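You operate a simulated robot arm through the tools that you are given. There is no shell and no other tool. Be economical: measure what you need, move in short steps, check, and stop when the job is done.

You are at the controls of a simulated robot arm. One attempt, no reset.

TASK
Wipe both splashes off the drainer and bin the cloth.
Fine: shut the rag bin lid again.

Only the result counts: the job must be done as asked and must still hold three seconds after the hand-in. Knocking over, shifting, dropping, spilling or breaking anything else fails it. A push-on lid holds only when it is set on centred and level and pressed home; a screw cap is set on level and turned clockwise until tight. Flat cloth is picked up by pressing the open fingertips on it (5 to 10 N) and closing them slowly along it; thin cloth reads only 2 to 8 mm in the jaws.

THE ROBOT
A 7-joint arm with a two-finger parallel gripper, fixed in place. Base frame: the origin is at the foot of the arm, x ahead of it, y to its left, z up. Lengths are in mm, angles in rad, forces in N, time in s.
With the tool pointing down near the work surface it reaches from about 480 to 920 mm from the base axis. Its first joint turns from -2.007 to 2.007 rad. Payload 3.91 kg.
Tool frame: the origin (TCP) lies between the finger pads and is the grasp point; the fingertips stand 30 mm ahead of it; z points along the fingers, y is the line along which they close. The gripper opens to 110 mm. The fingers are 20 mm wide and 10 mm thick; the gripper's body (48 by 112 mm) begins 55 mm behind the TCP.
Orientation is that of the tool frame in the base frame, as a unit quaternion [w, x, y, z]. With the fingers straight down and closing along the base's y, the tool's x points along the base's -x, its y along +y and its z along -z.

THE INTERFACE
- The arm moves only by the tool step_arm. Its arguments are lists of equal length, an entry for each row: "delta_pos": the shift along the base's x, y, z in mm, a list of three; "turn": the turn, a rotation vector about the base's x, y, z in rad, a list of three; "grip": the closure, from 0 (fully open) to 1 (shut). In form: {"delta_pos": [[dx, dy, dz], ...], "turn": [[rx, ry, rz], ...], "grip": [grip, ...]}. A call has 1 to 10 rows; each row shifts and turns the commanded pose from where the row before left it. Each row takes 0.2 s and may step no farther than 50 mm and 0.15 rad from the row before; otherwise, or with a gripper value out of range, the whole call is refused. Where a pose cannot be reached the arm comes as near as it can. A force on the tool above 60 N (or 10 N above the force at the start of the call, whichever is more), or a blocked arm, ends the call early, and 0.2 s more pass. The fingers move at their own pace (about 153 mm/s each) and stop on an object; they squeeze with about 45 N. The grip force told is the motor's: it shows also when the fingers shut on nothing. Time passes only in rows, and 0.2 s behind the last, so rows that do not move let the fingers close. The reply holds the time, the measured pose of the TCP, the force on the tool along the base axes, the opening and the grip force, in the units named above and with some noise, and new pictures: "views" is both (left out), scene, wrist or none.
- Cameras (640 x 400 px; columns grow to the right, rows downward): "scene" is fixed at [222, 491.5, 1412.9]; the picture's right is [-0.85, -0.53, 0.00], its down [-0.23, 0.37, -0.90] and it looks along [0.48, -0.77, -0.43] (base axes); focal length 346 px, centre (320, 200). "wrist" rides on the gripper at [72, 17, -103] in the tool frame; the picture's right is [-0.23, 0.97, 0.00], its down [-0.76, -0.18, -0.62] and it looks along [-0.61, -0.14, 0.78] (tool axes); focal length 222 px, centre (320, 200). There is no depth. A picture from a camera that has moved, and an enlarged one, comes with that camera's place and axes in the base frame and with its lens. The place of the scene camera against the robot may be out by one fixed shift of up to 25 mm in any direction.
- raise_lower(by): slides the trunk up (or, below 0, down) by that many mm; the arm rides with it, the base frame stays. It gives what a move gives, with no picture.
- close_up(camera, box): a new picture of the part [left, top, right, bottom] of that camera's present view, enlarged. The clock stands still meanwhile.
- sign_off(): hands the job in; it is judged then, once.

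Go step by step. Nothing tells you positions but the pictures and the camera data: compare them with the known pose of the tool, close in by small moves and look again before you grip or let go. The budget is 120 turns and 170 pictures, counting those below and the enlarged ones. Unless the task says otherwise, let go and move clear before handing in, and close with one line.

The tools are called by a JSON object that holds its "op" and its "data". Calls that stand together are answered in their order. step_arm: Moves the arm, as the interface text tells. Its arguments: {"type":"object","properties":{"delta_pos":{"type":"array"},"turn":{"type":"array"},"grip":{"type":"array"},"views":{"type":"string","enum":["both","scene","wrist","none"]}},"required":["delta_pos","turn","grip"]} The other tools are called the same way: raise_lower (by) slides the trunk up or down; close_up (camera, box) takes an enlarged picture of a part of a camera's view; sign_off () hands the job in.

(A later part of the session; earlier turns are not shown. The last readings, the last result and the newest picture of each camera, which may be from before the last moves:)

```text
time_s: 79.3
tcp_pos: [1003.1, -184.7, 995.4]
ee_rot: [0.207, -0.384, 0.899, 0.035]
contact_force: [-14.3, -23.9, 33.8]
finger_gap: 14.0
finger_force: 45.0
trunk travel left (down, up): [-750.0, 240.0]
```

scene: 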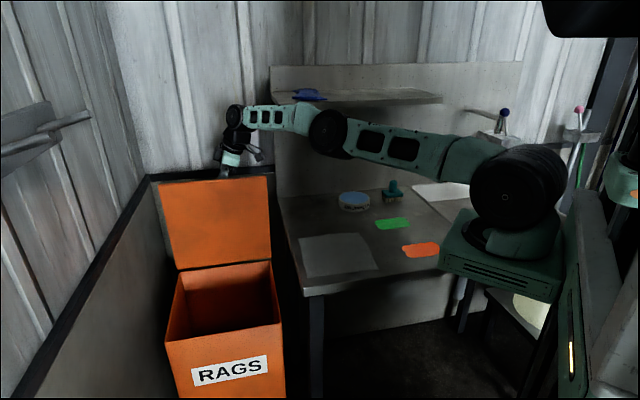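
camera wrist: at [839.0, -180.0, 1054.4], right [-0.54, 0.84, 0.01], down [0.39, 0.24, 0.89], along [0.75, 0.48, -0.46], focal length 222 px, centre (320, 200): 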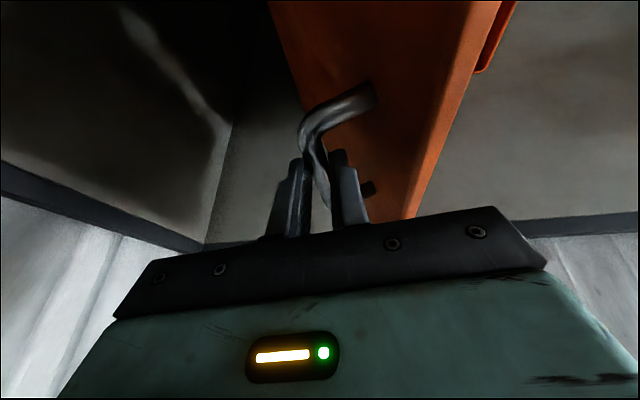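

{"op": "step_arm", "data": {"delta_pos": [[0, 0, 0], [0, 0, 0]], "turn": [[0, 0, 0], [0, 0, 0]], "grip": [0.76, 0.76]}}

```text
time_s: 79.9
tcp_pos: [1004.3, -185.4, 991.8]
ee_rot: [0.203, -0.385, 0.9, 0.038]
contact_force: [-0.7, -0.4, 0.9]
finger_gap: 26.8
finger_force: 0.1
trunk travel left (down, up): [-750.0, 240.0]
camera wrist: at [911.5, -246.1, 1055.7], right [-0.55, 0.84, 0.0], down [0.39, 0.25, 0.89], along [0.74, 0.49, -0.46], focal length 222 px, centre (320, 200)
```

scene: 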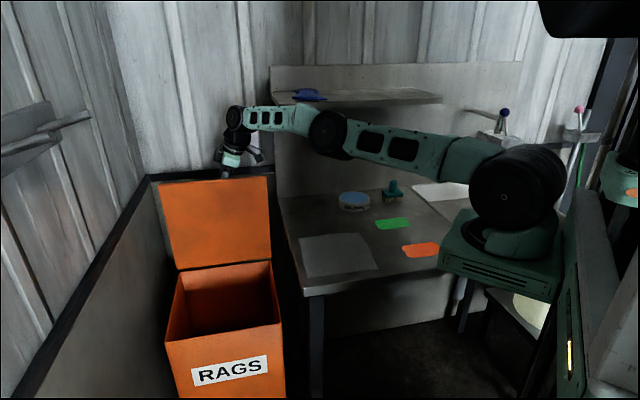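
wrist: 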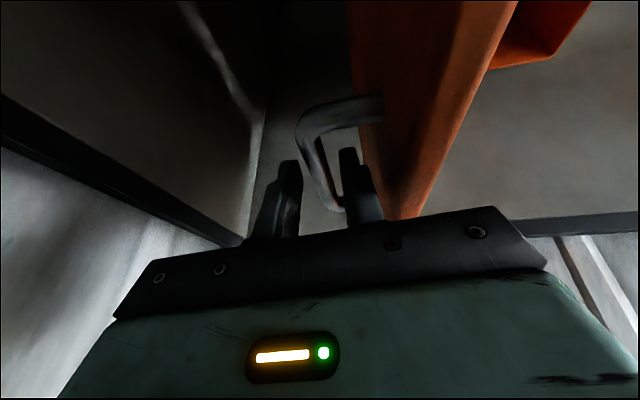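

{"op": "close_up", "data": {"camera": "wrist", "box": [240, 70, 440, 240]}}

{"op": "close_up", "data": {"camera": "scene", "box": [140, 140, 300, 290]}}

```text
2.35 times, centred on (340, 155) of wrist
camera zoom: at [911.5, -246.1, 1055.7], right [-0.55, 0.84, 0.0], down [0.39, 0.25, 0.89], along [0.74, 0.49, -0.46], focal length 523 px, centre (273, 306)
```

zoom: 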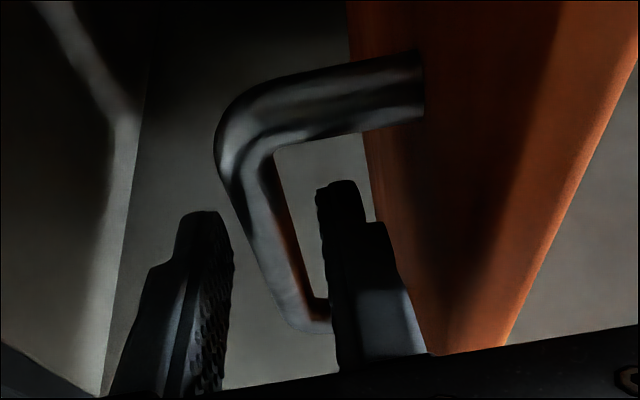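

```text
2.67 times, centred on (220, 215) of scene
camera zoom: at [222.0, 491.5, 1412.9], right [-0.85, -0.53, 0.0], down [-0.23, 0.37, -0.9], along [0.48, -0.77, -0.43], focal length 922 px, centre (587, 160)
```

zoom: 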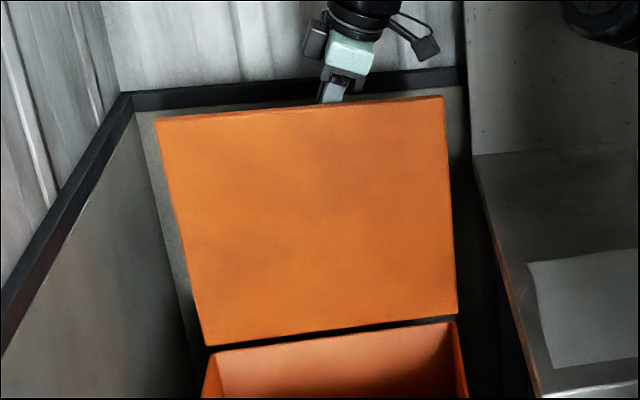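

{"op": "raise_lower", "data": {"by": 50}}

{"op": "close_up", "data": {"camera": "scene", "box": [140, 140, 300, 290]}}

```text
time_s: 80.8
tcp_pos: [1007.2, -191.5, 1052.7]
ee_rot: [0.209, -0.383, 0.899, 0.033]
contact_force: [-0.2, -0.9, -0.3]
finger_gap: 26.4
finger_force: 0.2
trunk travel left (down, up): [-800.0, 190.0]
```

```text
2.67 times, centred on (220, 215) of scene
camera zoom: at [222.0, 491.5, 1412.9], right [-0.85, -0.53, 0.0], down [-0.23, 0.37, -0.9], along [0.48, -0.77, -0.43], focal length 922 px, centre (587, 160)
```

zoom: 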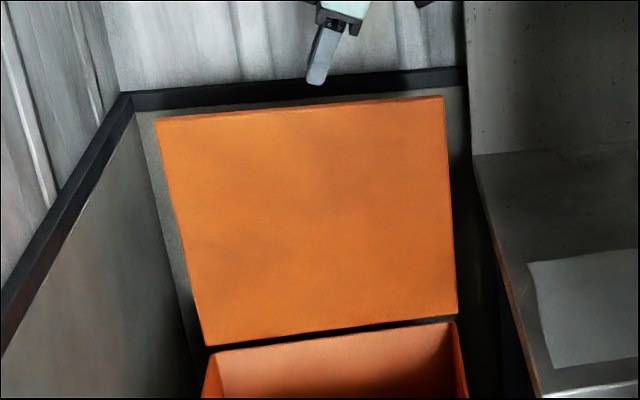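

The lid now stands open on its own. I'll lift clear, straighten the tool and go to the cloth.

{"op": "raise_lower", "data": {"by": 80}}

{"op": "step_arm", "data": {"delta_pos": [[-40, 0, 5], [-45, 0, 5], [-45, 0, 0], [-45, 0, 0], [-45, -5, 0], [-45, -5, 0], [-45, -5, 0], [-45, -5, 0], [-35, -10, 0]], "turn": [[0, 0, 0], [-0.03, 0.03, 0], [-0.04, 0.04, 0], [-0.045, 0.045, 0], [-0.045, 0.045, 0], [-0.045, 0.045, 0], [-0.045, 0.045, 0], [-0.02, 0.02, 0], [0.035, 0.035, 0]], "grip": [0.7, 0.5, 0.5, 0.5, 0.5, 0.5, 0.5, 0.5, 0.5]}}

```text
time_s: 82.0
tcp_pos: [1003.8, -197.3, 1123.5]
ee_rot: [0.206, -0.379, 0.901, 0.038]
contact_force: [-0.2, 0.8, 0.8]
finger_gap: 26.3
finger_force: 0.0
trunk travel left (down, up): [-880.0, 110.0]
```

```text
time_s: 82.6
tcp_pos: [943.9, -188.3, 1140.0]
ee_rot: [0.206, -0.384, 0.9, 0.029]
contact_force: [7.7, 10.8, -6.9]
finger_gap: 54.9
finger_force: 0.0
trunk travel left (down, up): [-880.0, 110.0]
stopped in row 2: the force on the tool passed its limit (the readings are from after the stop); the commanded pose is now the measured one
camera wrist: at [850.8, -248.4, 1203.1], right [-0.54, 0.84, -0.01], down [0.38, 0.26, 0.89], along [0.75, 0.48, -0.46], focal length 222 px, centre (320, 200)
```

scene: 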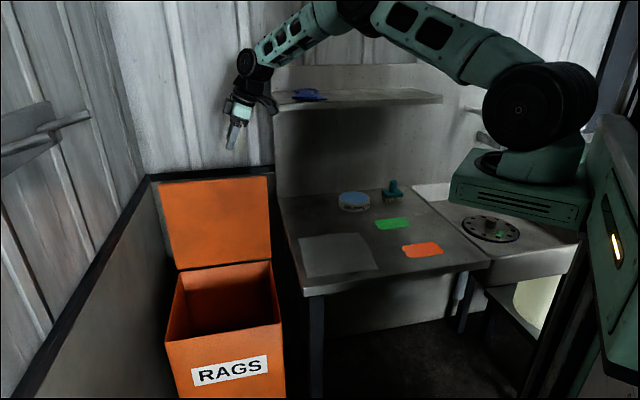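
wrist: 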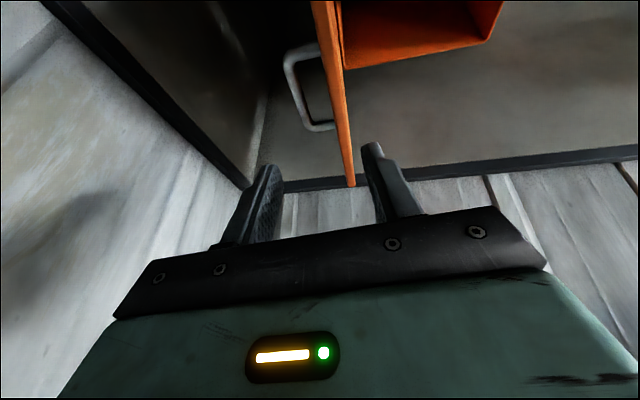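

{"op": "step_arm", "data": {"delta_pos": [[-10, 6, 0], [-20, 12, 0], [-25, 15, 0], [-25, 15, 0], [-25, 15, 0], [-25, 15, 0], [-25, 10, 0], [-25, 0, 0]], "turn": [[0, 0, 0], [-0.02, 0.02, 0], [-0.04, 0.04, 0], [-0.045, 0.045, 0], [-0.045, 0.045, 0], [-0.045, 0.045, 0], [-0.045, 0.045, 0], [-0.03, 0.03, 0]], "grip": [0.5, 0.5, 0.5, 0.5, 0.5, 0.5, 0.5, 0.5], "views": "scene"}}

```text
time_s: 83.1
tcp_pos: [928.5, -175.8, 1137.9]
ee_rot: [0.205, -0.386, 0.899, 0.026]
contact_force: [26.6, 12.2, -15.5]
finger_gap: 55.1
finger_force: 0.0
trunk travel left (down, up): [-880.0, 110.0]
stopped in row 2: the force on the tool passed its limit (the readings are from after the stop); the commanded pose is now the measured one
```

scene: 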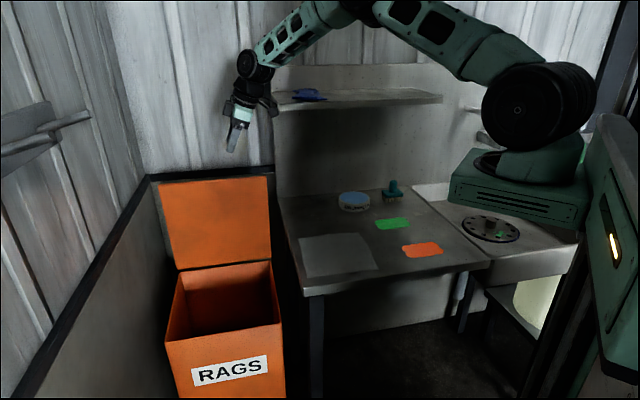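

The wrist camera is touching the shelf's left end. I'll back off toward the bin side, come down a little, and then withdraw along the front.

{"op": "step_arm", "data": {"delta_pos": [[5, 5, -5], [6, 6, -10], [6, 6, -12], [5, 5, -12], [0, 0, 0]], "turn": [[0, 0, 0], [0, 0, 0], [0, 0, 0], [0, 0, 0], [0, 0, 0]], "grip": [0.5, 0.5, 0.5, 0.5, 0.5], "views": "scene"}}

{"op": "close_up", "data": {"camera": "scene", "box": [210, 40, 370, 140]}}

```text
time_s: 84.3
tcp_pos: [949.2, -157.2, 1100.9]
ee_rot: [0.203, -0.385, 0.9, 0.024]
contact_force: [-0.1, 0.1, 0.1]
finger_gap: 55.0
finger_force: 0.0
trunk travel left (down, up): [-880.0, 110.0]
```

scene: 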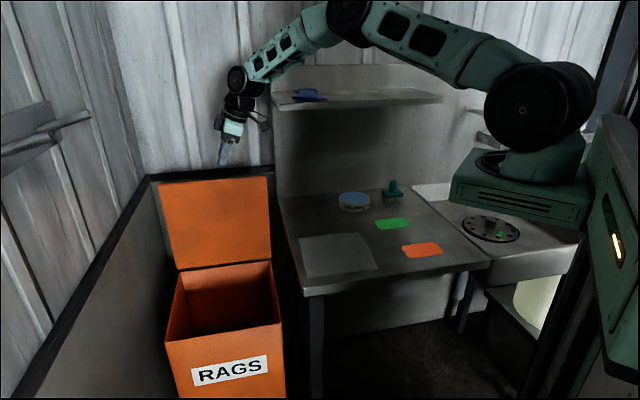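

```text
4.00 times, centred on (290, 90) of scene
camera zoom: at [222.0, 491.5, 1412.9], right [-0.85, -0.53, 0.0], down [-0.23, 0.37, -0.9], along [0.48, -0.77, -0.43], focal length 1382 px, centre (440, 640)
```

zoom: 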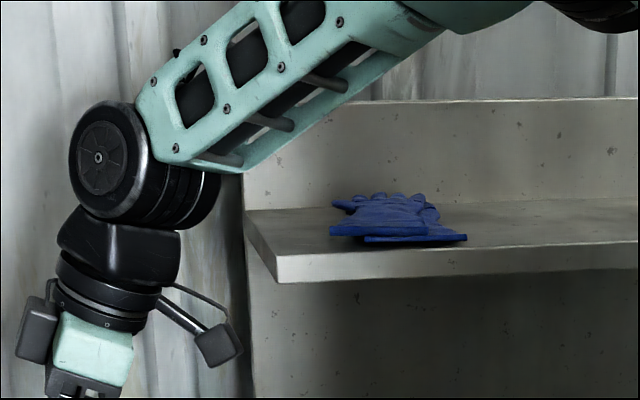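

{"op": "step_arm", "data": {"delta_pos": [[-8, 8, 0], [-14, 14, 0], [-16, 16, 0], [-18, 18, 0], [-20, 20, 0], [-20, 20, 0], [-20, 20, 0], [-20, 20, 0], [-20, 20, 0]], "turn": [[0, 0, 0], [0, 0, 0], [0, 0, 0], [0, 0, 0], [0, 0, 0], [-0.03, 0.03, 0], [-0.05, 0.05, 0], [-0.05, 0.05, 0], [-0.05, 0.05, 0]], "grip": [0.5, 0.5, 0.5, 0.5, 0.5, 0.5, 0.5, 0.5, 0.5], "views": "scene"}}

```text
time_s: 86.3
tcp_pos: [792.3, -4.3, 1101.1]
ee_rot: [0.086, -0.397, 0.913, -0.023]
contact_force: [0.4, -0.6, -0.5]
finger_gap: 55.0
finger_force: 0.0
trunk travel left (down, up): [-880.0, 110.0]
```

scene: 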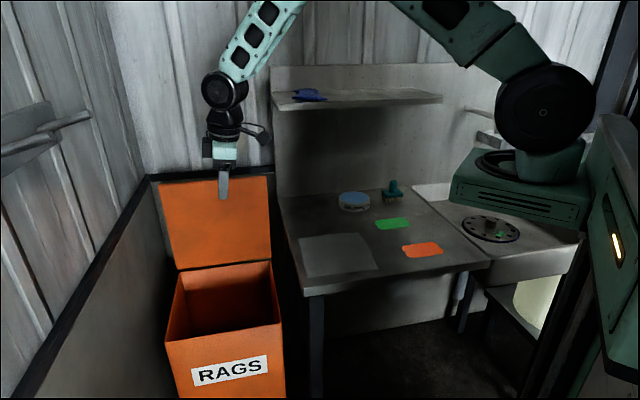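

{"op": "step_arm", "data": {"delta_pos": [[-22, -27, -10], [-22, -27, -20], [-22, -27, -20], [-22, -27, -20], [-22, -27, -20], [-22, -27, -20], [-22, -27, -20], [-23, -28, -20]], "turn": [[-0.006, 0.044, 0], [-0.006, 0.044, 0], [-0.007, 0.044, 0], [-0.007, 0.043, 0], [0, 0, 0], [0, 0, 0], [0, 0, 0], [0, 0, 0]], "grip": [0.5, 0.5, 0.5, 0.5, 0.5, 0.5, 0.5, 0.5]}}

```text
time_s: 88.1
tcp_pos: [614.4, -217.6, 949.1]
ee_rot: [0.001, -0.4, 0.916, 0.001]
contact_force: [0.5, 0.1, 1.1]
finger_gap: 55.1
finger_force: 0.1
trunk travel left (down, up): [-880.0, 110.0]
camera wrist: at [552.3, -260.1, 1053.5], right [-0.56, 0.83, 0.0], down [0.65, 0.44, 0.63], along [0.52, 0.35, -0.78], focal length 222 px, centre (320, 200)
```

scene: 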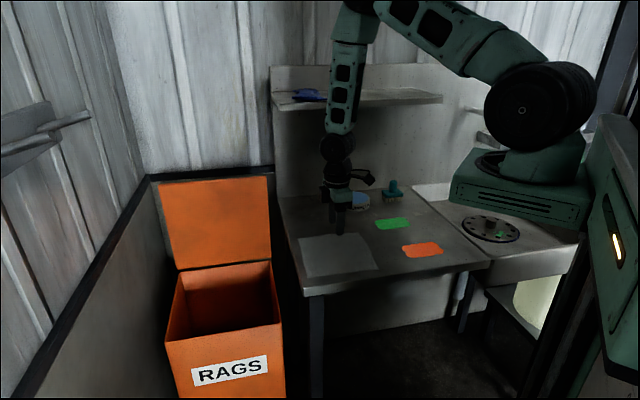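
wrist: 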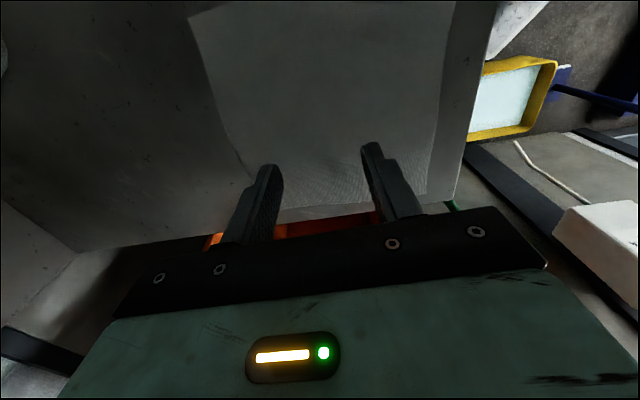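

{"op": "step_arm", "data": {"delta_pos": [[-6, 6, -25], [0, 0, -25], [0, 0, -8]], "turn": [[0, 0, 0], [0, 0, 0], [0, 0, 0]], "grip": [0.4, 0.4, 0.4], "views": "none"}}

{"op": "step_arm", "data": {"delta_pos": [[0, 0, -4], [0, 0, -3]], "turn": [[0, 0, 0], [0, 0, 0]], "grip": [0.4, 0.4], "views": "wrist"}}

```text
time_s: 88.9
tcp_pos: [608.8, -211.9, 892.6]
ee_rot: [0.002, -0.4, 0.917, 0.001]
contact_force: [-0.3, -0.3, 0.7]
finger_gap: 66.1
finger_force: 0.1
trunk travel left (down, up): [-880.0, 110.0]
```

```text
time_s: 89.5
tcp_pos: [609.9, -212.4, 886.3]
ee_rot: [0.002, -0.4, 0.916, 0.001]
contact_force: [0.3, 0.1, -1.3]
finger_gap: 66.0
finger_force: 0.0
trunk travel left (down, up): [-880.0, 110.0]
camera wrist: at [546.7, -254.1, 988.9], right [-0.56, 0.83, 0.0], down [0.65, 0.44, 0.63], along [0.52, 0.35, -0.78], focal length 222 px, centre (320, 200)
```

wrist: 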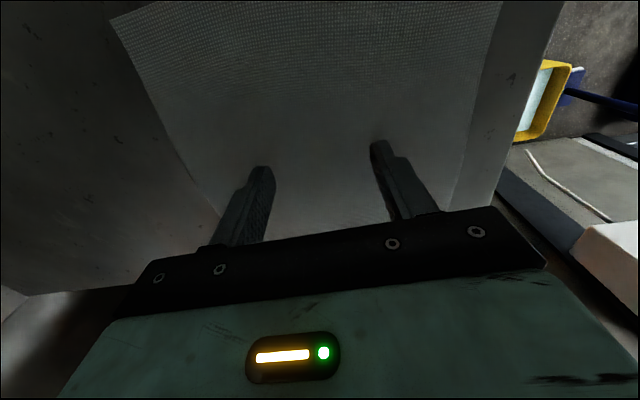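

{"op": "step_arm", "data": {"delta_pos": [[0, 0, -2], [0, 0, -2], [0, 0, -2]], "turn": [[0, 0, 0], [0, 0, 0], [0, 0, 0]], "grip": [0.4, 0.4, 0.4], "views": "none"}}

```text
time_s: 90.3
tcp_pos: [609.5, -212.0, 881.1]
ee_rot: [0.002, -0.4, 0.916, 0.0]
contact_force: [-2.0, 0.4, 15.7]
finger_gap: 65.9
finger_force: 0.0
trunk travel left (down, up): [-880.0, 110.0]
```

{"op": "step_arm", "data": {"delta_pos": [[0, 0, 0.6], [0, 0, 0]], "turn": [[0, 0, 0], [0, 0, 0]], "grip": [0.4, 0.4], "views": "none"}}

```text
time_s: 90.9
tcp_pos: [608.2, -211.4, 880.6]
ee_rot: [0.002, -0.4, 0.916, 0.001]
contact_force: [-0.7, 0.1, 16.0]
finger_gap: 65.9
finger_force: 0.0
trunk travel left (down, up): [-880.0, 110.0]
```

{"op": "step_arm", "data": {"delta_pos": [[0, 0, 1.2], [0, 0, 0]], "turn": [[0, 0, 0], [0, 0, 0]], "grip": [0.4, 0.4], "views": "none"}}

```text
time_s: 91.5
tcp_pos: [609.7, -212.1, 881.6]
ee_rot: [0.001, -0.4, 0.917, 0.002]
contact_force: [0.4, 0.2, -0.3]
finger_gap: 65.9
finger_force: 0.0
trunk travel left (down, up): [-880.0, 110.0]
```

{"op": "step_arm", "data": {"delta_pos": [[0, 0, -0.8], [0, 0, 0]], "turn": [[0, 0, 0], [0, 0, 0]], "grip": [0.4, 0.4], "views": "none"}}

```text
time_s: 92.1
tcp_pos: [608.5, -211.1, 880.9]
ee_rot: [0.001, -0.4, 0.916, 0.002]
contact_force: [-1.2, 0.8, 5.3]
finger_gap: 65.9
finger_force: 0.0
trunk travel left (down, up): [-880.0, 110.0]
```

{"op": "step_arm", "data": {"delta_pos": [[0, 0, -0.2], [0, 0, 0], [0, 0, 0], [0, 0, 0], [0, 0, 0], [0, 0, 0], [0, 0, 0], [0, 0, 0], [0, 0, 0], [0, 0, 0]], "turn": [[0, 0, 0], [0, 0, 0], [0, 0, 0], [0, 0, 0], [0, 0, 0], [0, 0, 0], [0, 0, 0], [0, 0, 0], [0, 0, 0], [0, 0, 0]], "grip": [0.45, 0.5, 0.56, 0.62, 0.68, 0.74, 0.8, 0.86, 0.92, 0.96], "views": "none"}}

{"op": "step_arm", "data": {"delta_pos": [[0, 0, 0], [0, 0, 0], [0, 0, 0]], "turn": [[0, 0, 0], [0, 0, 0], [0, 0, 0]], "grip": [1, 1, 1]}}

```text
time_s: 94.3
tcp_pos: [609.8, -211.4, 880.8]
ee_rot: [0.002, -0.401, 0.916, 0.0]
contact_force: [-0.1, -0.7, 15.9]
finger_gap: 4.0
finger_force: 0.0
trunk travel left (down, up): [-880.0, 110.0]
```

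```text
time_s: 95.1
tcp_pos: [609.4, -211.6, 882.3]
ee_rot: [0.001, -0.4, 0.916, 0.001]
contact_force: [-0.9, 1.5, 16.7]
finger_gap: 2.2
finger_force: 42.4
trunk travel left (down, up): [-880.0, 110.0]
camera wrist: at [546.7, -254.0, 984.0], right [-0.56, 0.83, 0.0], down [0.65, 0.44, 0.63], along [0.52, 0.35, -0.78], focal length 222 px, centre (320, 200)
```

scene: 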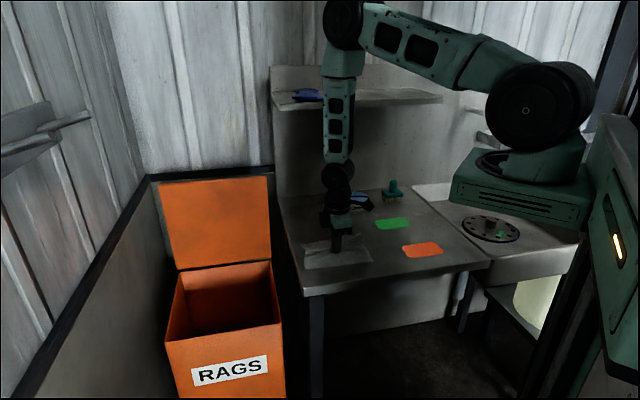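
wrist: 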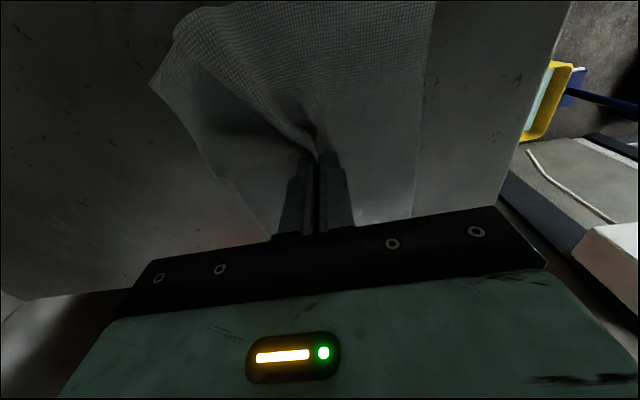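

The cloth is gathered (2.2 mm). I'll lift and check.

{"op": "step_arm", "data": {"delta_pos": [[0, 0, 15], [0, 0, 30], [0, 0, 40], [0, 0, 40]], "turn": [[0, 0, 0], [0, 0, 0], [0, 0, 0], [0, 0, 0]], "grip": [1, 1, 1, 1]}}

{"op": "close_up", "data": {"camera": "scene", "box": [270, 130, 470, 290]}}

```text
time_s: 96.1
tcp_pos: [610.6, -212.9, 1004.7]
ee_rot: [0.002, -0.401, 0.916, 0.002]
contact_force: [0.3, -0.1, -0.4]
finger_gap: 2.2
finger_force: 42.0
trunk travel left (down, up): [-880.0, 110.0]
camera wrist: at [547.9, -254.0, 1108.5], right [-0.56, 0.83, 0.0], down [0.65, 0.44, 0.62], along [0.52, 0.35, -0.78], focal length 222 px, centre (320, 200)
```

scene: 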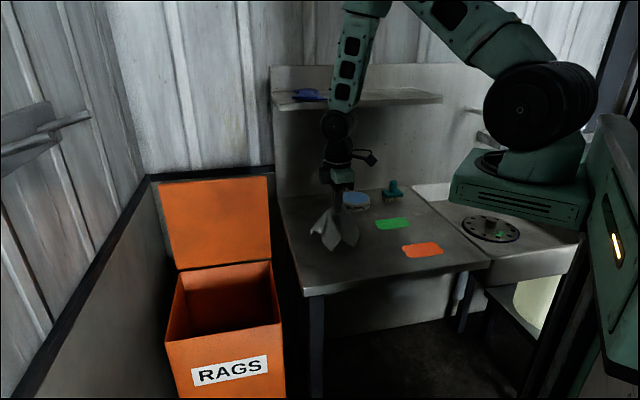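
wrist: 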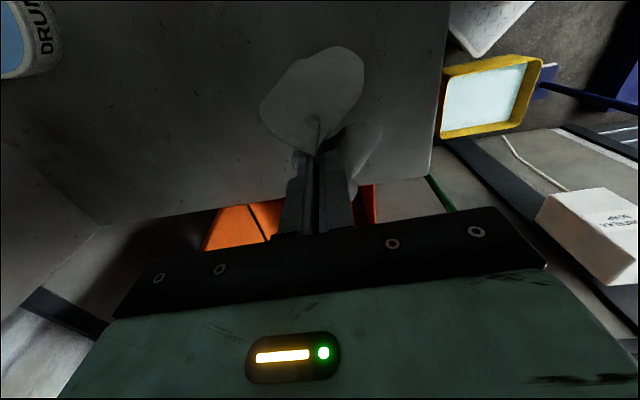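

```text
2.50 times, centred on (370, 210) of scene
camera zoom: at [222.0, 491.5, 1412.9], right [-0.85, -0.53, 0.0], down [-0.23, 0.37, -0.9], along [0.48, -0.77, -0.43], focal length 864 px, centre (195, 175)
```

zoom: 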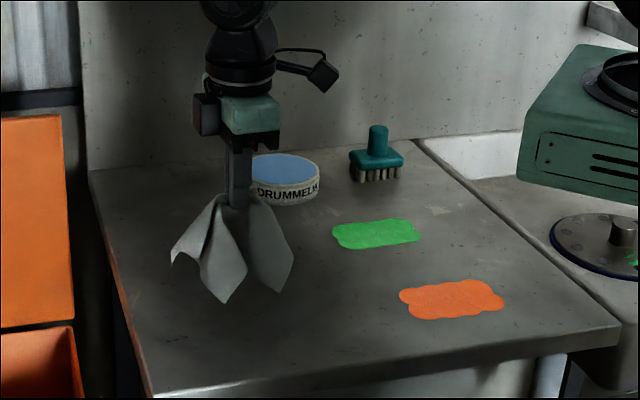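

{"op": "step_arm", "data": {"delta_pos": [[-11, -40.5, 0], [-11, -40.5, 0], [-11, -40.5, 0], [-11, -40.5, 0], [-11, -40.5, 0], [-11, -40.5, 0]], "turn": [[0, 0, 0], [0, 0, 0], [0, 0, 0], [0, 0, 0], [0, 0, 0], [0, 0, 0]], "grip": [1, 1, 1, 1, 1, 1]}}

```text
time_s: 97.5
tcp_pos: [544.3, -455.5, 1005.1]
ee_rot: [0.001, -0.4, 0.916, 0.001]
contact_force: [0.1, -0.3, -0.2]
finger_gap: 2.3
finger_force: 42.1
trunk travel left (down, up): [-880.0, 110.0]
camera wrist: at [481.3, -496.8, 1107.7], right [-0.56, 0.83, 0.0], down [0.65, 0.44, 0.63], along [0.52, 0.35, -0.78], focal length 222 px, centre (320, 200)
```

scene: 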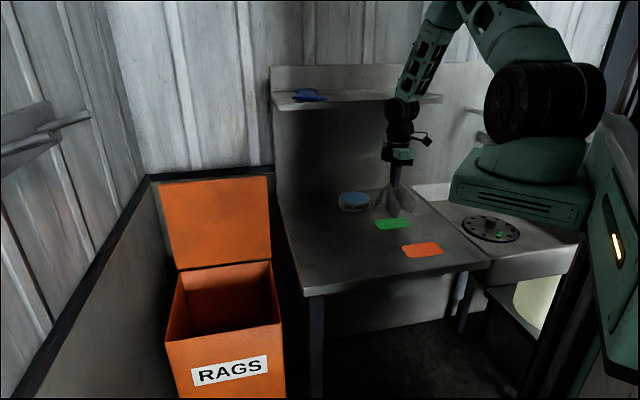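
wrist: 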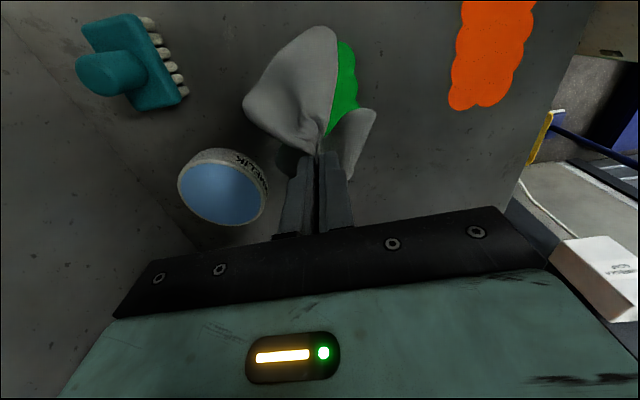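

{"op": "step_arm", "data": {"delta_pos": [[-8, 4, -40], [-8, 4, -40], [0, 0, -30], [0, 0, -8], [0, 0, -4]], "turn": [[0, 0, 0], [0, 0, 0], [0, 0, 0], [0, 0, 0], [0, 0, 0]], "grip": [1, 1, 1, 1, 1]}}

```text
time_s: 98.7
tcp_pos: [526.4, -447.2, 883.0]
ee_rot: [0.001, -0.4, 0.917, 0.001]
contact_force: [-0.3, -0.1, 2.0]
finger_gap: 2.2
finger_force: 42.2
trunk travel left (down, up): [-880.0, 110.0]
camera wrist: at [464.5, -488.8, 986.5], right [-0.56, 0.83, 0.0], down [0.65, 0.44, 0.63], along [0.52, 0.35, -0.78], focal length 222 px, centre (320, 200)
```

scene: 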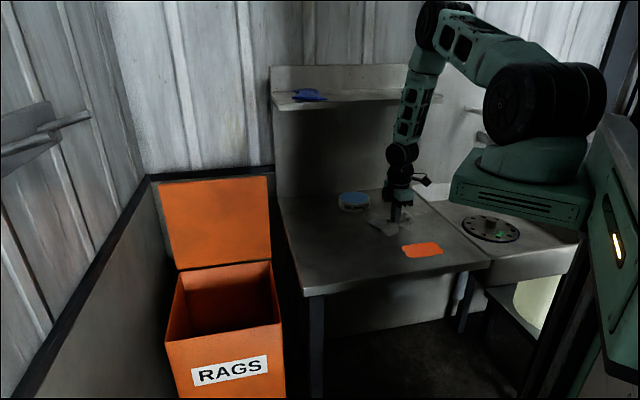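
wrist: 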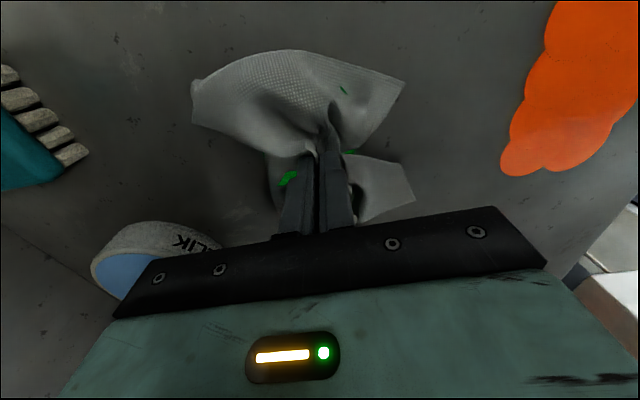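

{"op": "step_arm", "data": {"delta_pos": [[0, 0, -1.5], [9, 9, 0], [9, 9, 0], [9, 9, 0], [9, 9, 0], [-9, -9, 0], [-9, -9, 0], [-9, -9, 0], [-9, -9, 0], [-9, -9, 0]], "turn": [[0, 0, 0], [0, 0, 0], [0, 0, 0], [0, 0, 0], [0, 0, 0], [0, 0, 0], [0, 0, 0], [0, 0, 0], [0, 0, 0], [0, 0, 0]], "grip": [1, 1, 1, 1, 1, 1, 1, 1, 1, 1]}}

```text
time_s: 100.9
tcp_pos: [517.5, -456.6, 882.9]
ee_rot: [0.002, -0.4, 0.916, 0.001]
contact_force: [1.2, 1.4, 12.7]
finger_gap: 2.2
finger_force: 42.1
trunk travel left (down, up): [-880.0, 110.0]
camera wrist: at [455.8, -498.0, 985.5], right [-0.56, 0.83, 0.0], down [0.65, 0.44, 0.63], along [0.52, 0.35, -0.78], focal length 222 px, centre (320, 200)
```

scene: 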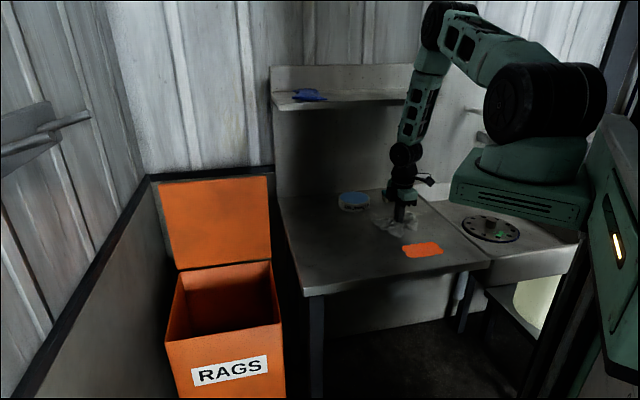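
wrist: 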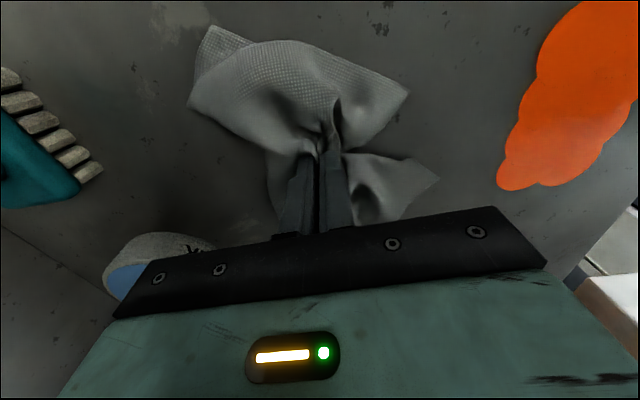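

{"op": "step_arm", "data": {"delta_pos": [[-9, -9, 0], [-9, -9, 0], [-9, -9, 0], [12, -12, 0], [10, 10, 0], [10, 10, 0], [10, 10, 0], [10, 10, 0], [10, 10, 0], [10, 10, 0]], "turn": [[0, 0, 0], [0, 0, 0], [0, 0, 0], [0, 0, 0], [0, 0, 0], [0, 0, 0], [0, 0, 0], [0, 0, 0], [0, 0, 0], [0, 0, 0]], "grip": [1, 1, 1, 1, 1, 1, 1, 1, 1, 1], "views": "none"}}

{"op": "step_arm", "data": {"delta_pos": [[10, 10, 0], [-12, 12, 0], [-12, 12, 0], [-10, -10, 0], [-10, -10, 0], [-10, -10, 0], [-10, -10, 0], [-10, -10, 0], [-10, -10, 0], [-10, -10, 0]], "turn": [[0, 0, 0], [0, 0, 0], [0, 0, 0], [0, 0, 0], [0, 0, 0], [0, 0, 0], [0, 0, 0], [0, 0, 0], [0, 0, 0], [0, 0, 0]], "grip": [1, 1, 1, 1, 1, 1, 1, 1, 1, 1], "views": "none"}}

{"op": "step_arm", "data": {"delta_pos": [[0, 0, 20], [0, 0, 40], [0, 0, 40]], "turn": [[0, 0, 0], [0, 0, 0], [0, 0, 0]], "grip": [1, 1, 1]}}

```text
time_s: 103.1
tcp_pos: [562.9, -435.3, 882.1]
ee_rot: [0.001, -0.4, 0.916, 0.0]
contact_force: [-1.6, -2.3, 20.9]
finger_gap: 2.3
finger_force: 42.0
trunk travel left (down, up): [-880.0, 110.0]
```

```text
time_s: 105.3
tcp_pos: [479.1, -469.7, 883.1]
ee_rot: [0.0, -0.4, 0.917, 0.001]
contact_force: [0.5, 0.6, 15.0]
finger_gap: 2.1
finger_force: 42.7
trunk travel left (down, up): [-880.0, 110.0]
```

```text
time_s: 106.1
tcp_pos: [479.8, -471.2, 983.4]
ee_rot: [0.001, -0.4, 0.916, 0.001]
contact_force: [0.5, 0.7, -0.1]
finger_gap: 2.4
finger_force: 42.2
trunk travel left (down, up): [-880.0, 110.0]
camera wrist: at [417.1, -513.3, 1085.2], right [-0.56, 0.83, 0.0], down [0.65, 0.44, 0.63], along [0.52, 0.35, -0.78], focal length 222 px, centre (320, 200)
```

scene: 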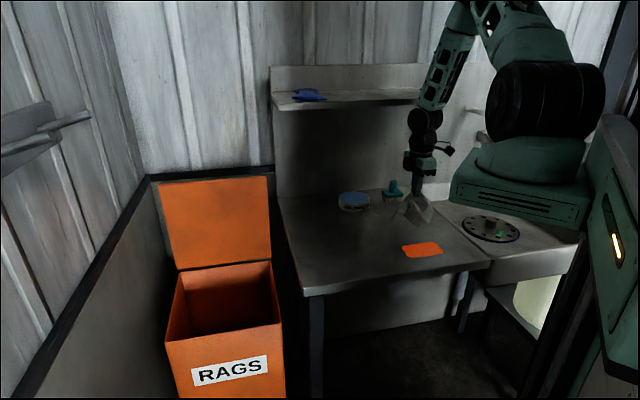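
wrist: 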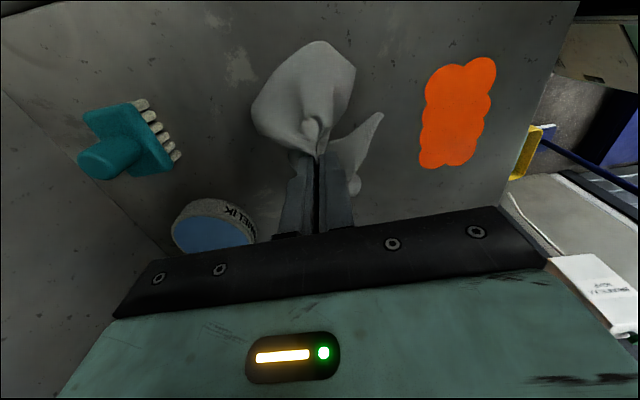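

{"op": "step_arm", "data": {"delta_pos": [[-24, 40, 0], [-24, 40, 0], [-25, 41, 0], [0, 0, -40], [0, 0, -35], [0, 0, -15], [0, 0, -8], [0, 0, -3]], "turn": [[0, 0, 0], [0, 0, 0], [0, 0, 0], [0, 0, 0], [0, 0, 0], [0, 0, 0], [0, 0, 0], [0, 0, 0]], "grip": [1, 1, 1, 1, 1, 1, 1, 1]}}

```text
time_s: 107.9
tcp_pos: [404.9, -349.8, 883.0]
ee_rot: [0.001, -0.4, 0.916, 0.001]
contact_force: [1.0, 0.6, 16.4]
finger_gap: 2.1
finger_force: 42.0
trunk travel left (down, up): [-880.0, 110.0]
camera wrist: at [343.6, -391.7, 985.7], right [-0.56, 0.83, 0.0], down [0.65, 0.44, 0.63], along [0.52, 0.35, -0.78], focal length 222 px, centre (320, 200)
```

scene: 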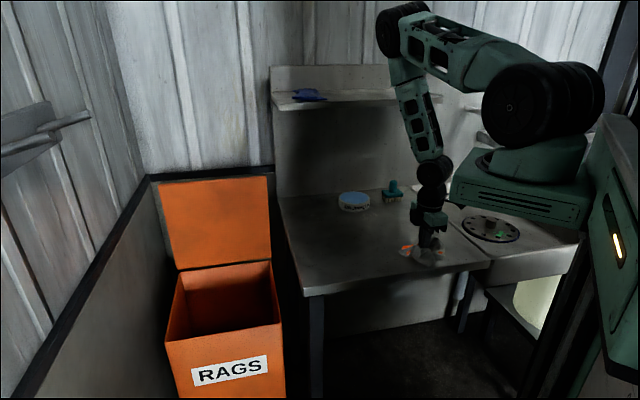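
wrist: 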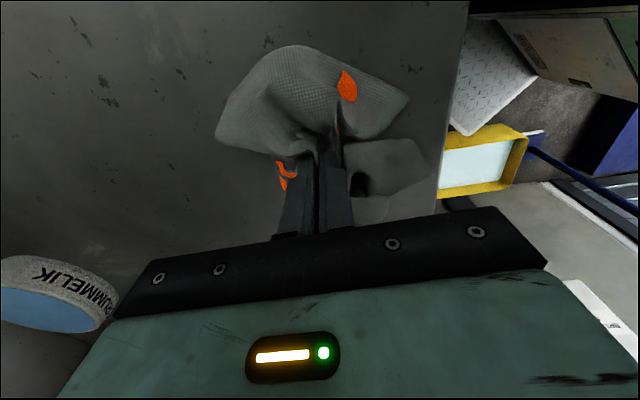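

{"op": "step_arm", "data": {"delta_pos": [[10, 10, 0], [10, 10, 0], [10, 10, 0], [10, 10, 0], [-10, -10, 0], [-10, -10, 0], [-10, -10, 0], [-10, -10, 0], [-10, -10, 0], [-10, -10, 0]], "turn": [[0, 0, 0], [0, 0, 0], [0, 0, 0], [0, 0, 0], [0, 0, 0], [0, 0, 0], [0, 0, 0], [0, 0, 0], [0, 0, 0], [0, 0, 0]], "grip": [1, 1, 1, 1, 1, 1, 1, 1, 1, 1], "views": "none"}}

{"op": "step_arm", "data": {"delta_pos": [[-10, -10, 0], [-9, -9, 0], [12, -12, 0], [10, 10, 0], [10, 10, 0], [10, 10, 0], [10, 10, 0], [10, 10, 0], [10, 10, 0], [10, 10, 0]], "turn": [[0, 0, 0], [0, 0, 0], [0, 0, 0], [0, 0, 0], [0, 0, 0], [0, 0, 0], [0, 0, 0], [0, 0, 0], [0, 0, 0], [0, 0, 0]], "grip": [1, 1, 1, 1, 1, 1, 1, 1, 1, 1], "views": "none"}}

{"op": "step_arm", "data": {"delta_pos": [[8, 8, 0], [-12, 12, 0], [-12, 12, 0], [-10, -10, 0], [-10, -10, 0], [-10, -10, 0], [-10, -10, 0], [-10, -10, 0], [-10, -10, 0], [-10, -10, 0]], "turn": [[0, 0, 0], [0, 0, 0], [0, 0, 0], [0, 0, 0], [0, 0, 0], [0, 0, 0], [0, 0, 0], [0, 0, 0], [0, 0, 0], [0, 0, 0]], "grip": [1, 1, 1, 1, 1, 1, 1, 1, 1, 1], "views": "none"}}

{"op": "step_arm", "data": {"delta_pos": [[0, 0, 20], [0, 0, 40], [0, 0, 40], [25, 20, 20], [30, 25, 20], [30, 25, 10]], "turn": [[0, 0, 0], [0, 0, 0], [0, 0, 0], [0, 0, 0], [0, 0, 0], [0, 0, 0]], "grip": [1, 1, 1, 1, 1, 1]}}

```text
time_s: 110.1
tcp_pos: [384.3, -368.4, 881.8]
ee_rot: [0.002, -0.401, 0.916, 0.0]
contact_force: [6.8, 6.5, 48.9]
finger_gap: 2.4
finger_force: 42.4
trunk travel left (down, up): [-880.0, 110.0]
```

```text
time_s: 112.3
tcp_pos: [447.4, -330.6, 881.5]
ee_rot: [0.002, -0.399, 0.917, 0.0]
contact_force: [-5.1, -6.2, 48.4]
finger_gap: 2.1
finger_force: 42.3
trunk travel left (down, up): [-880.0, 110.0]
```

```text
time_s: 114.5
tcp_pos: [362.2, -368.9, 882.1]
ee_rot: [0.0, -0.401, 0.916, 0.0]
contact_force: [5.4, 5.3, 52.1]
finger_gap: 2.4
finger_force: 41.8
trunk travel left (down, up): [-880.0, 110.0]
```

```text
time_s: 115.9
tcp_pos: [449.2, -299.1, 1031.2]
ee_rot: [0.001, -0.399, 0.917, 0.002]
contact_force: [-0.3, -0.2, 0.1]
finger_gap: 2.2
finger_force: 41.7
trunk travel left (down, up): [-880.0, 110.0]
camera wrist: at [386.6, -342.2, 1134.2], right [-0.56, 0.83, 0.0], down [0.65, 0.44, 0.63], along [0.52, 0.35, -0.78], focal length 222 px, centre (320, 200)
```

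scene: 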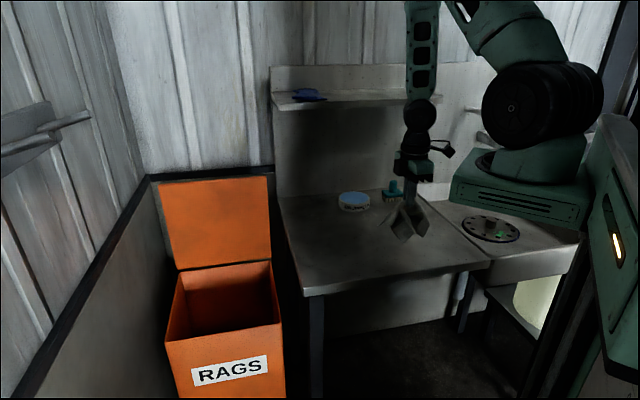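
wrist: 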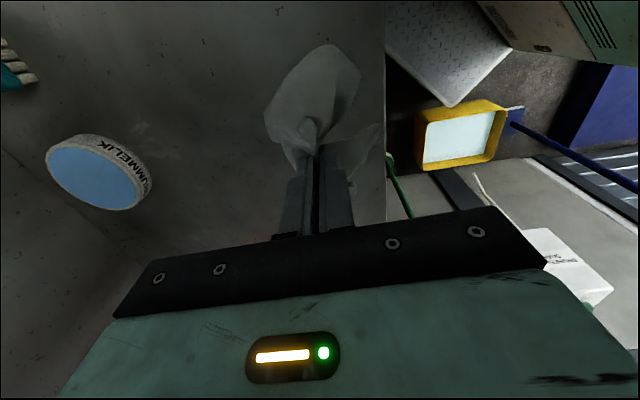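

{"op": "step_arm", "data": {"delta_pos": [[40, 25, 0], [40, 25, 0], [40, 25, 0], [40, 25, 0], [40, 25, 0], [40, 28, 0], [40, 28, 0], [40, 28, 0], [40, 28, 0], [40, 28, 0]], "turn": [[0, 0, 0], [0, 0, 0], [0, 0, 0], [0, 0, 0], [0, 0, 0], [0, 0, 0], [0, 0, 0], [0, 0, 0], [0, 0, 0], [0, 0, 0]], "grip": [1, 1, 1, 1, 1, 1, 1, 1, 1, 1]}}

{"op": "close_up", "data": {"camera": "scene", "box": [280, 160, 480, 300]}}

```text
time_s: 118.1
tcp_pos: [848.9, -32.7, 1031.0]
ee_rot: [0.001, -0.4, 0.916, 0.001]
contact_force: [0.0, -1.2, 0.0]
finger_gap: 2.3
finger_force: 42.4
trunk travel left (down, up): [-880.0, 110.0]
camera wrist: at [786.3, -75.1, 1134.3], right [-0.56, 0.83, 0.0], down [0.65, 0.43, 0.63], along [0.52, 0.35, -0.78], focal length 222 px, centre (320, 200)
```

scene: 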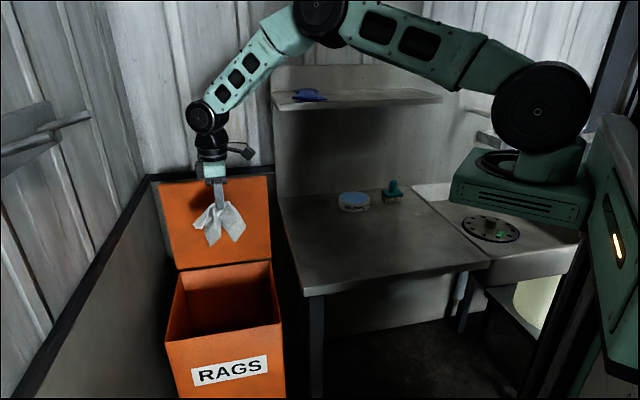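
wrist: 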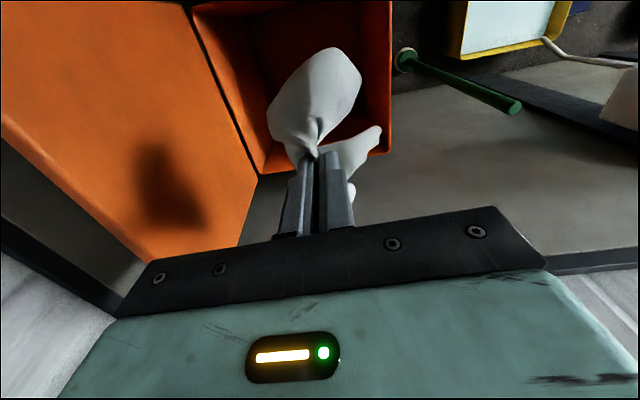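

```text
2.86 times, centred on (380, 230) of scene
camera zoom: at [222.0, 491.5, 1412.9], right [-0.85, -0.53, 0.0], down [-0.23, 0.37, -0.9], along [0.48, -0.77, -0.43], focal length 988 px, centre (149, 114)
```

zoom: 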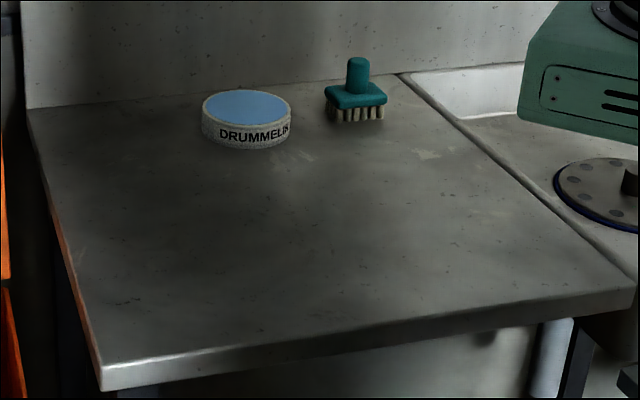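

{"op": "step_arm", "data": {"delta_pos": [[12, 0, -40], [13, 1, -45], [0, 0, -45], [0, 0, -45], [0, 0, -45], [0, 0, -40]], "turn": [[0, 0, 0], [0, 0, 0], [0, 0, 0], [0, 0, 0], [0, 0, 0], [0, 0, 0]], "grip": [1, 1, 1, 1, 1, 1]}}

```text
time_s: 119.5
tcp_pos: [864.7, -35.3, 785.3]
ee_rot: [0.001, -0.4, 0.916, 0.001]
contact_force: [0.0, 1.0, -0.5]
finger_gap: 2.2
finger_force: 42.5
out of reach, approached as far as the arm can: row 6
trunk travel left (down, up): [-880.0, 110.0]
camera wrist: at [802.6, -78.7, 888.5], right [-0.56, 0.83, 0.0], down [0.65, 0.44, 0.62], along [0.52, 0.35, -0.78], focal length 222 px, centre (320, 200)
```

scene: 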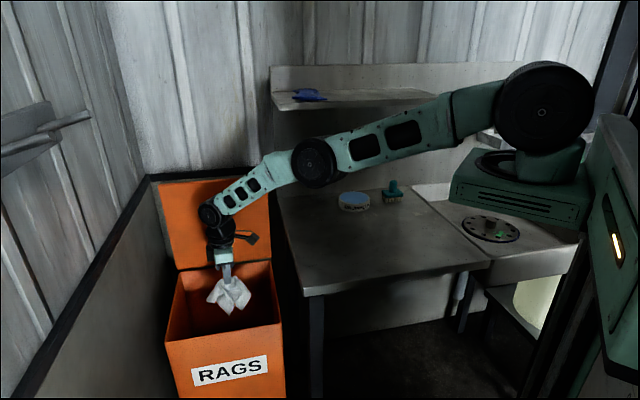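
wrist: 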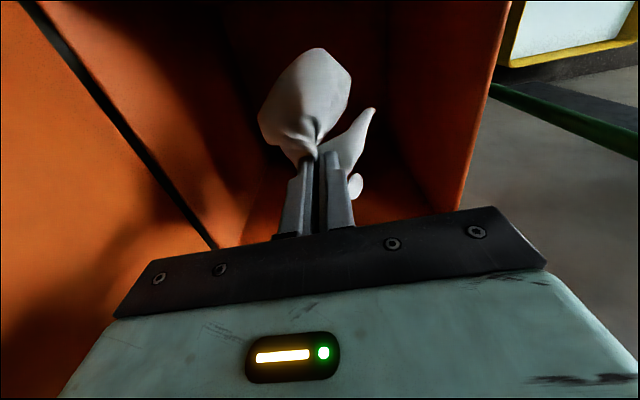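

{"op": "raise_lower", "data": {"by": -70}}

{"op": "step_arm", "data": {"delta_pos": [[0, 0, 0], [0, 0, 0], [0, 0, 0]], "turn": [[0, 0, 0], [0, 0, 0], [0, 0, 0]], "grip": [0.7, 0.4, 0.4]}}

```text
time_s: 120.6
tcp_pos: [866.1, -36.9, 716.6]
ee_rot: [0.001, -0.4, 0.916, 0.001]
contact_force: [0.0, -0.5, 0.3]
finger_gap: 2.0
finger_force: 42.1
trunk travel left (down, up): [-810.0, 180.0]
```

```text
time_s: 121.4
tcp_pos: [864.3, -36.7, 716.2]
ee_rot: [0.002, -0.4, 0.916, 0.002]
contact_force: [0.5, -0.4, -0.5]
finger_gap: 65.9
finger_force: 0.0
trunk travel left (down, up): [-810.0, 180.0]
camera wrist: at [802.9, -78.7, 819.0], right [-0.56, 0.83, 0.0], down [0.65, 0.44, 0.63], along [0.52, 0.35, -0.78], focal length 222 px, centre (320, 200)
```

scene: 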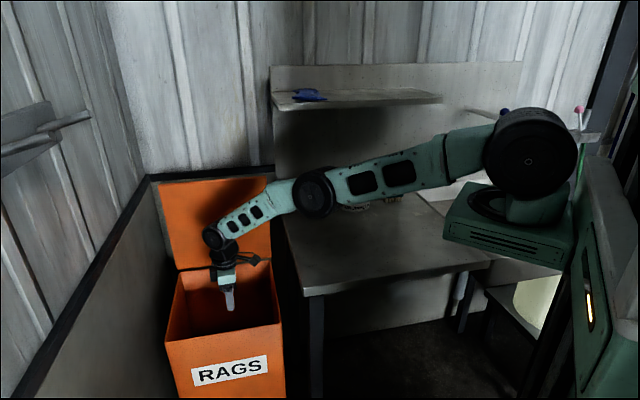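
wrist: 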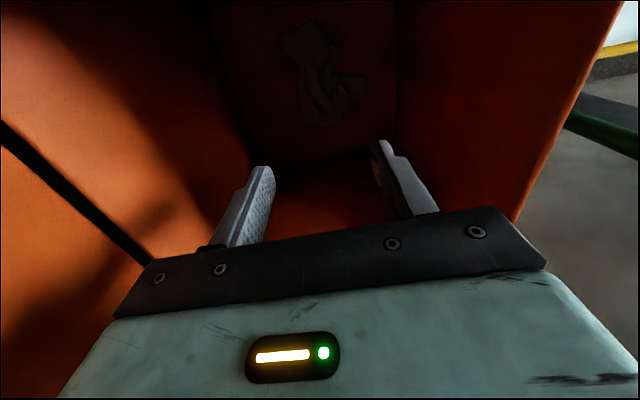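

The cloth is in the bin and the drainer is clean. Next I'll come back over the lid to the handle by the route that worked, and pull the lid shut under control.

{"op": "raise_lower", "data": {"by": 30}}

{"op": "step_arm", "data": {"delta_pos": [[0, 0, 40], [0, 0, 45], [0, 0, 45], [0, 0, 45], [-5, 5, 45], [-5, 5, 45], [-5, 5, 45], [0, 0, 29]], "turn": [[0, 0, 0], [0, 0, 0], [0, 0, 0], [0, 0, 0], [0, 0, 0], [0, 0, 0], [0, 0, 0], [0, 0, 0]], "grip": [0.4, 0.4, 0.4, 0.4, 0.6, 0.7, 0.76, 0.76]}}

```text
time_s: 122.1
tcp_pos: [865.1, -36.6, 745.3]
ee_rot: [0.002, -0.4, 0.917, 0.002]
contact_force: [0.9, -0.7, -0.1]
finger_gap: 66.0
finger_force: 0.1
trunk travel left (down, up): [-840.0, 150.0]
```

```text
time_s: 123.9
tcp_pos: [850.5, -22.4, 1086.1]
ee_rot: [0.001, -0.4, 0.917, 0.001]
contact_force: [1.2, -0.3, -0.2]
finger_gap: 26.4
finger_force: 0.1
trunk travel left (down, up): [-840.0, 150.0]
camera wrist: at [787.8, -64.5, 1187.8], right [-0.56, 0.83, 0.0], down [0.65, 0.44, 0.63], along [0.52, 0.35, -0.78], focal length 222 px, centre (320, 200)
```

scene: 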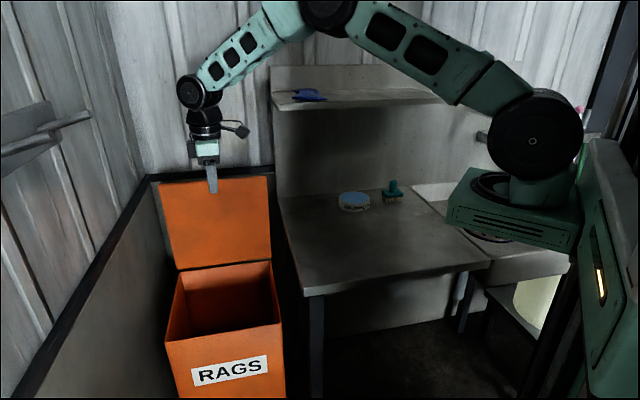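
wrist: 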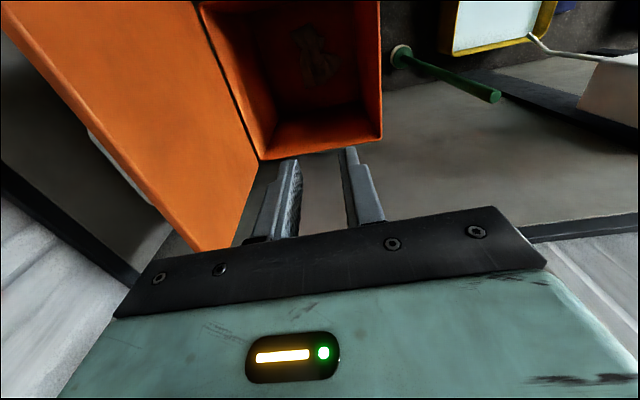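

{"op": "step_arm", "data": {"delta_pos": [[15, -16, 0], [16, -17, 0], [16, -17, 0], [16, -17, 0], [16, -17, 0], [16, -17, 0], [16, -17, 0], [15, -16, 0], [14, -15, 0]], "turn": [[0.039, -0.058, -0.006], [0.039, -0.058, -0.006], [0.039, -0.058, -0.006], [0.039, -0.058, -0.006], [0.039, -0.058, -0.006], [0.038, -0.057, -0.005], [0, 0, 0], [0, 0, 0], [0, 0, 0]], "grip": [0.72, 0.69, 0.69, 0.69, 0.69, 0.69, 0.69, 0.69, 0.69]}}

```text
time_s: 125.9
tcp_pos: [988.4, -171.0, 1084.1]
ee_rot: [0.206, -0.375, 0.903, 0.038]
contact_force: [1.2, 0.1, 0.8]
finger_gap: 34.4
finger_force: 0.0
trunk travel left (down, up): [-840.0, 150.0]
camera wrist: at [895.8, -230.1, 1148.8], right [-0.53, 0.85, 0.01], down [0.39, 0.24, 0.89], along [0.75, 0.48, -0.46], focal length 222 px, centre (320, 200)
```

scene: 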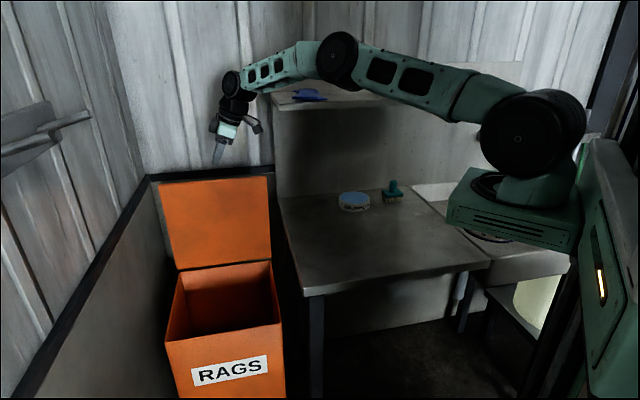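
wrist: 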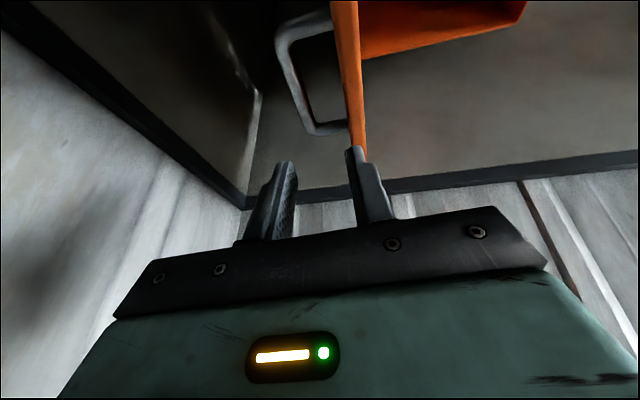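

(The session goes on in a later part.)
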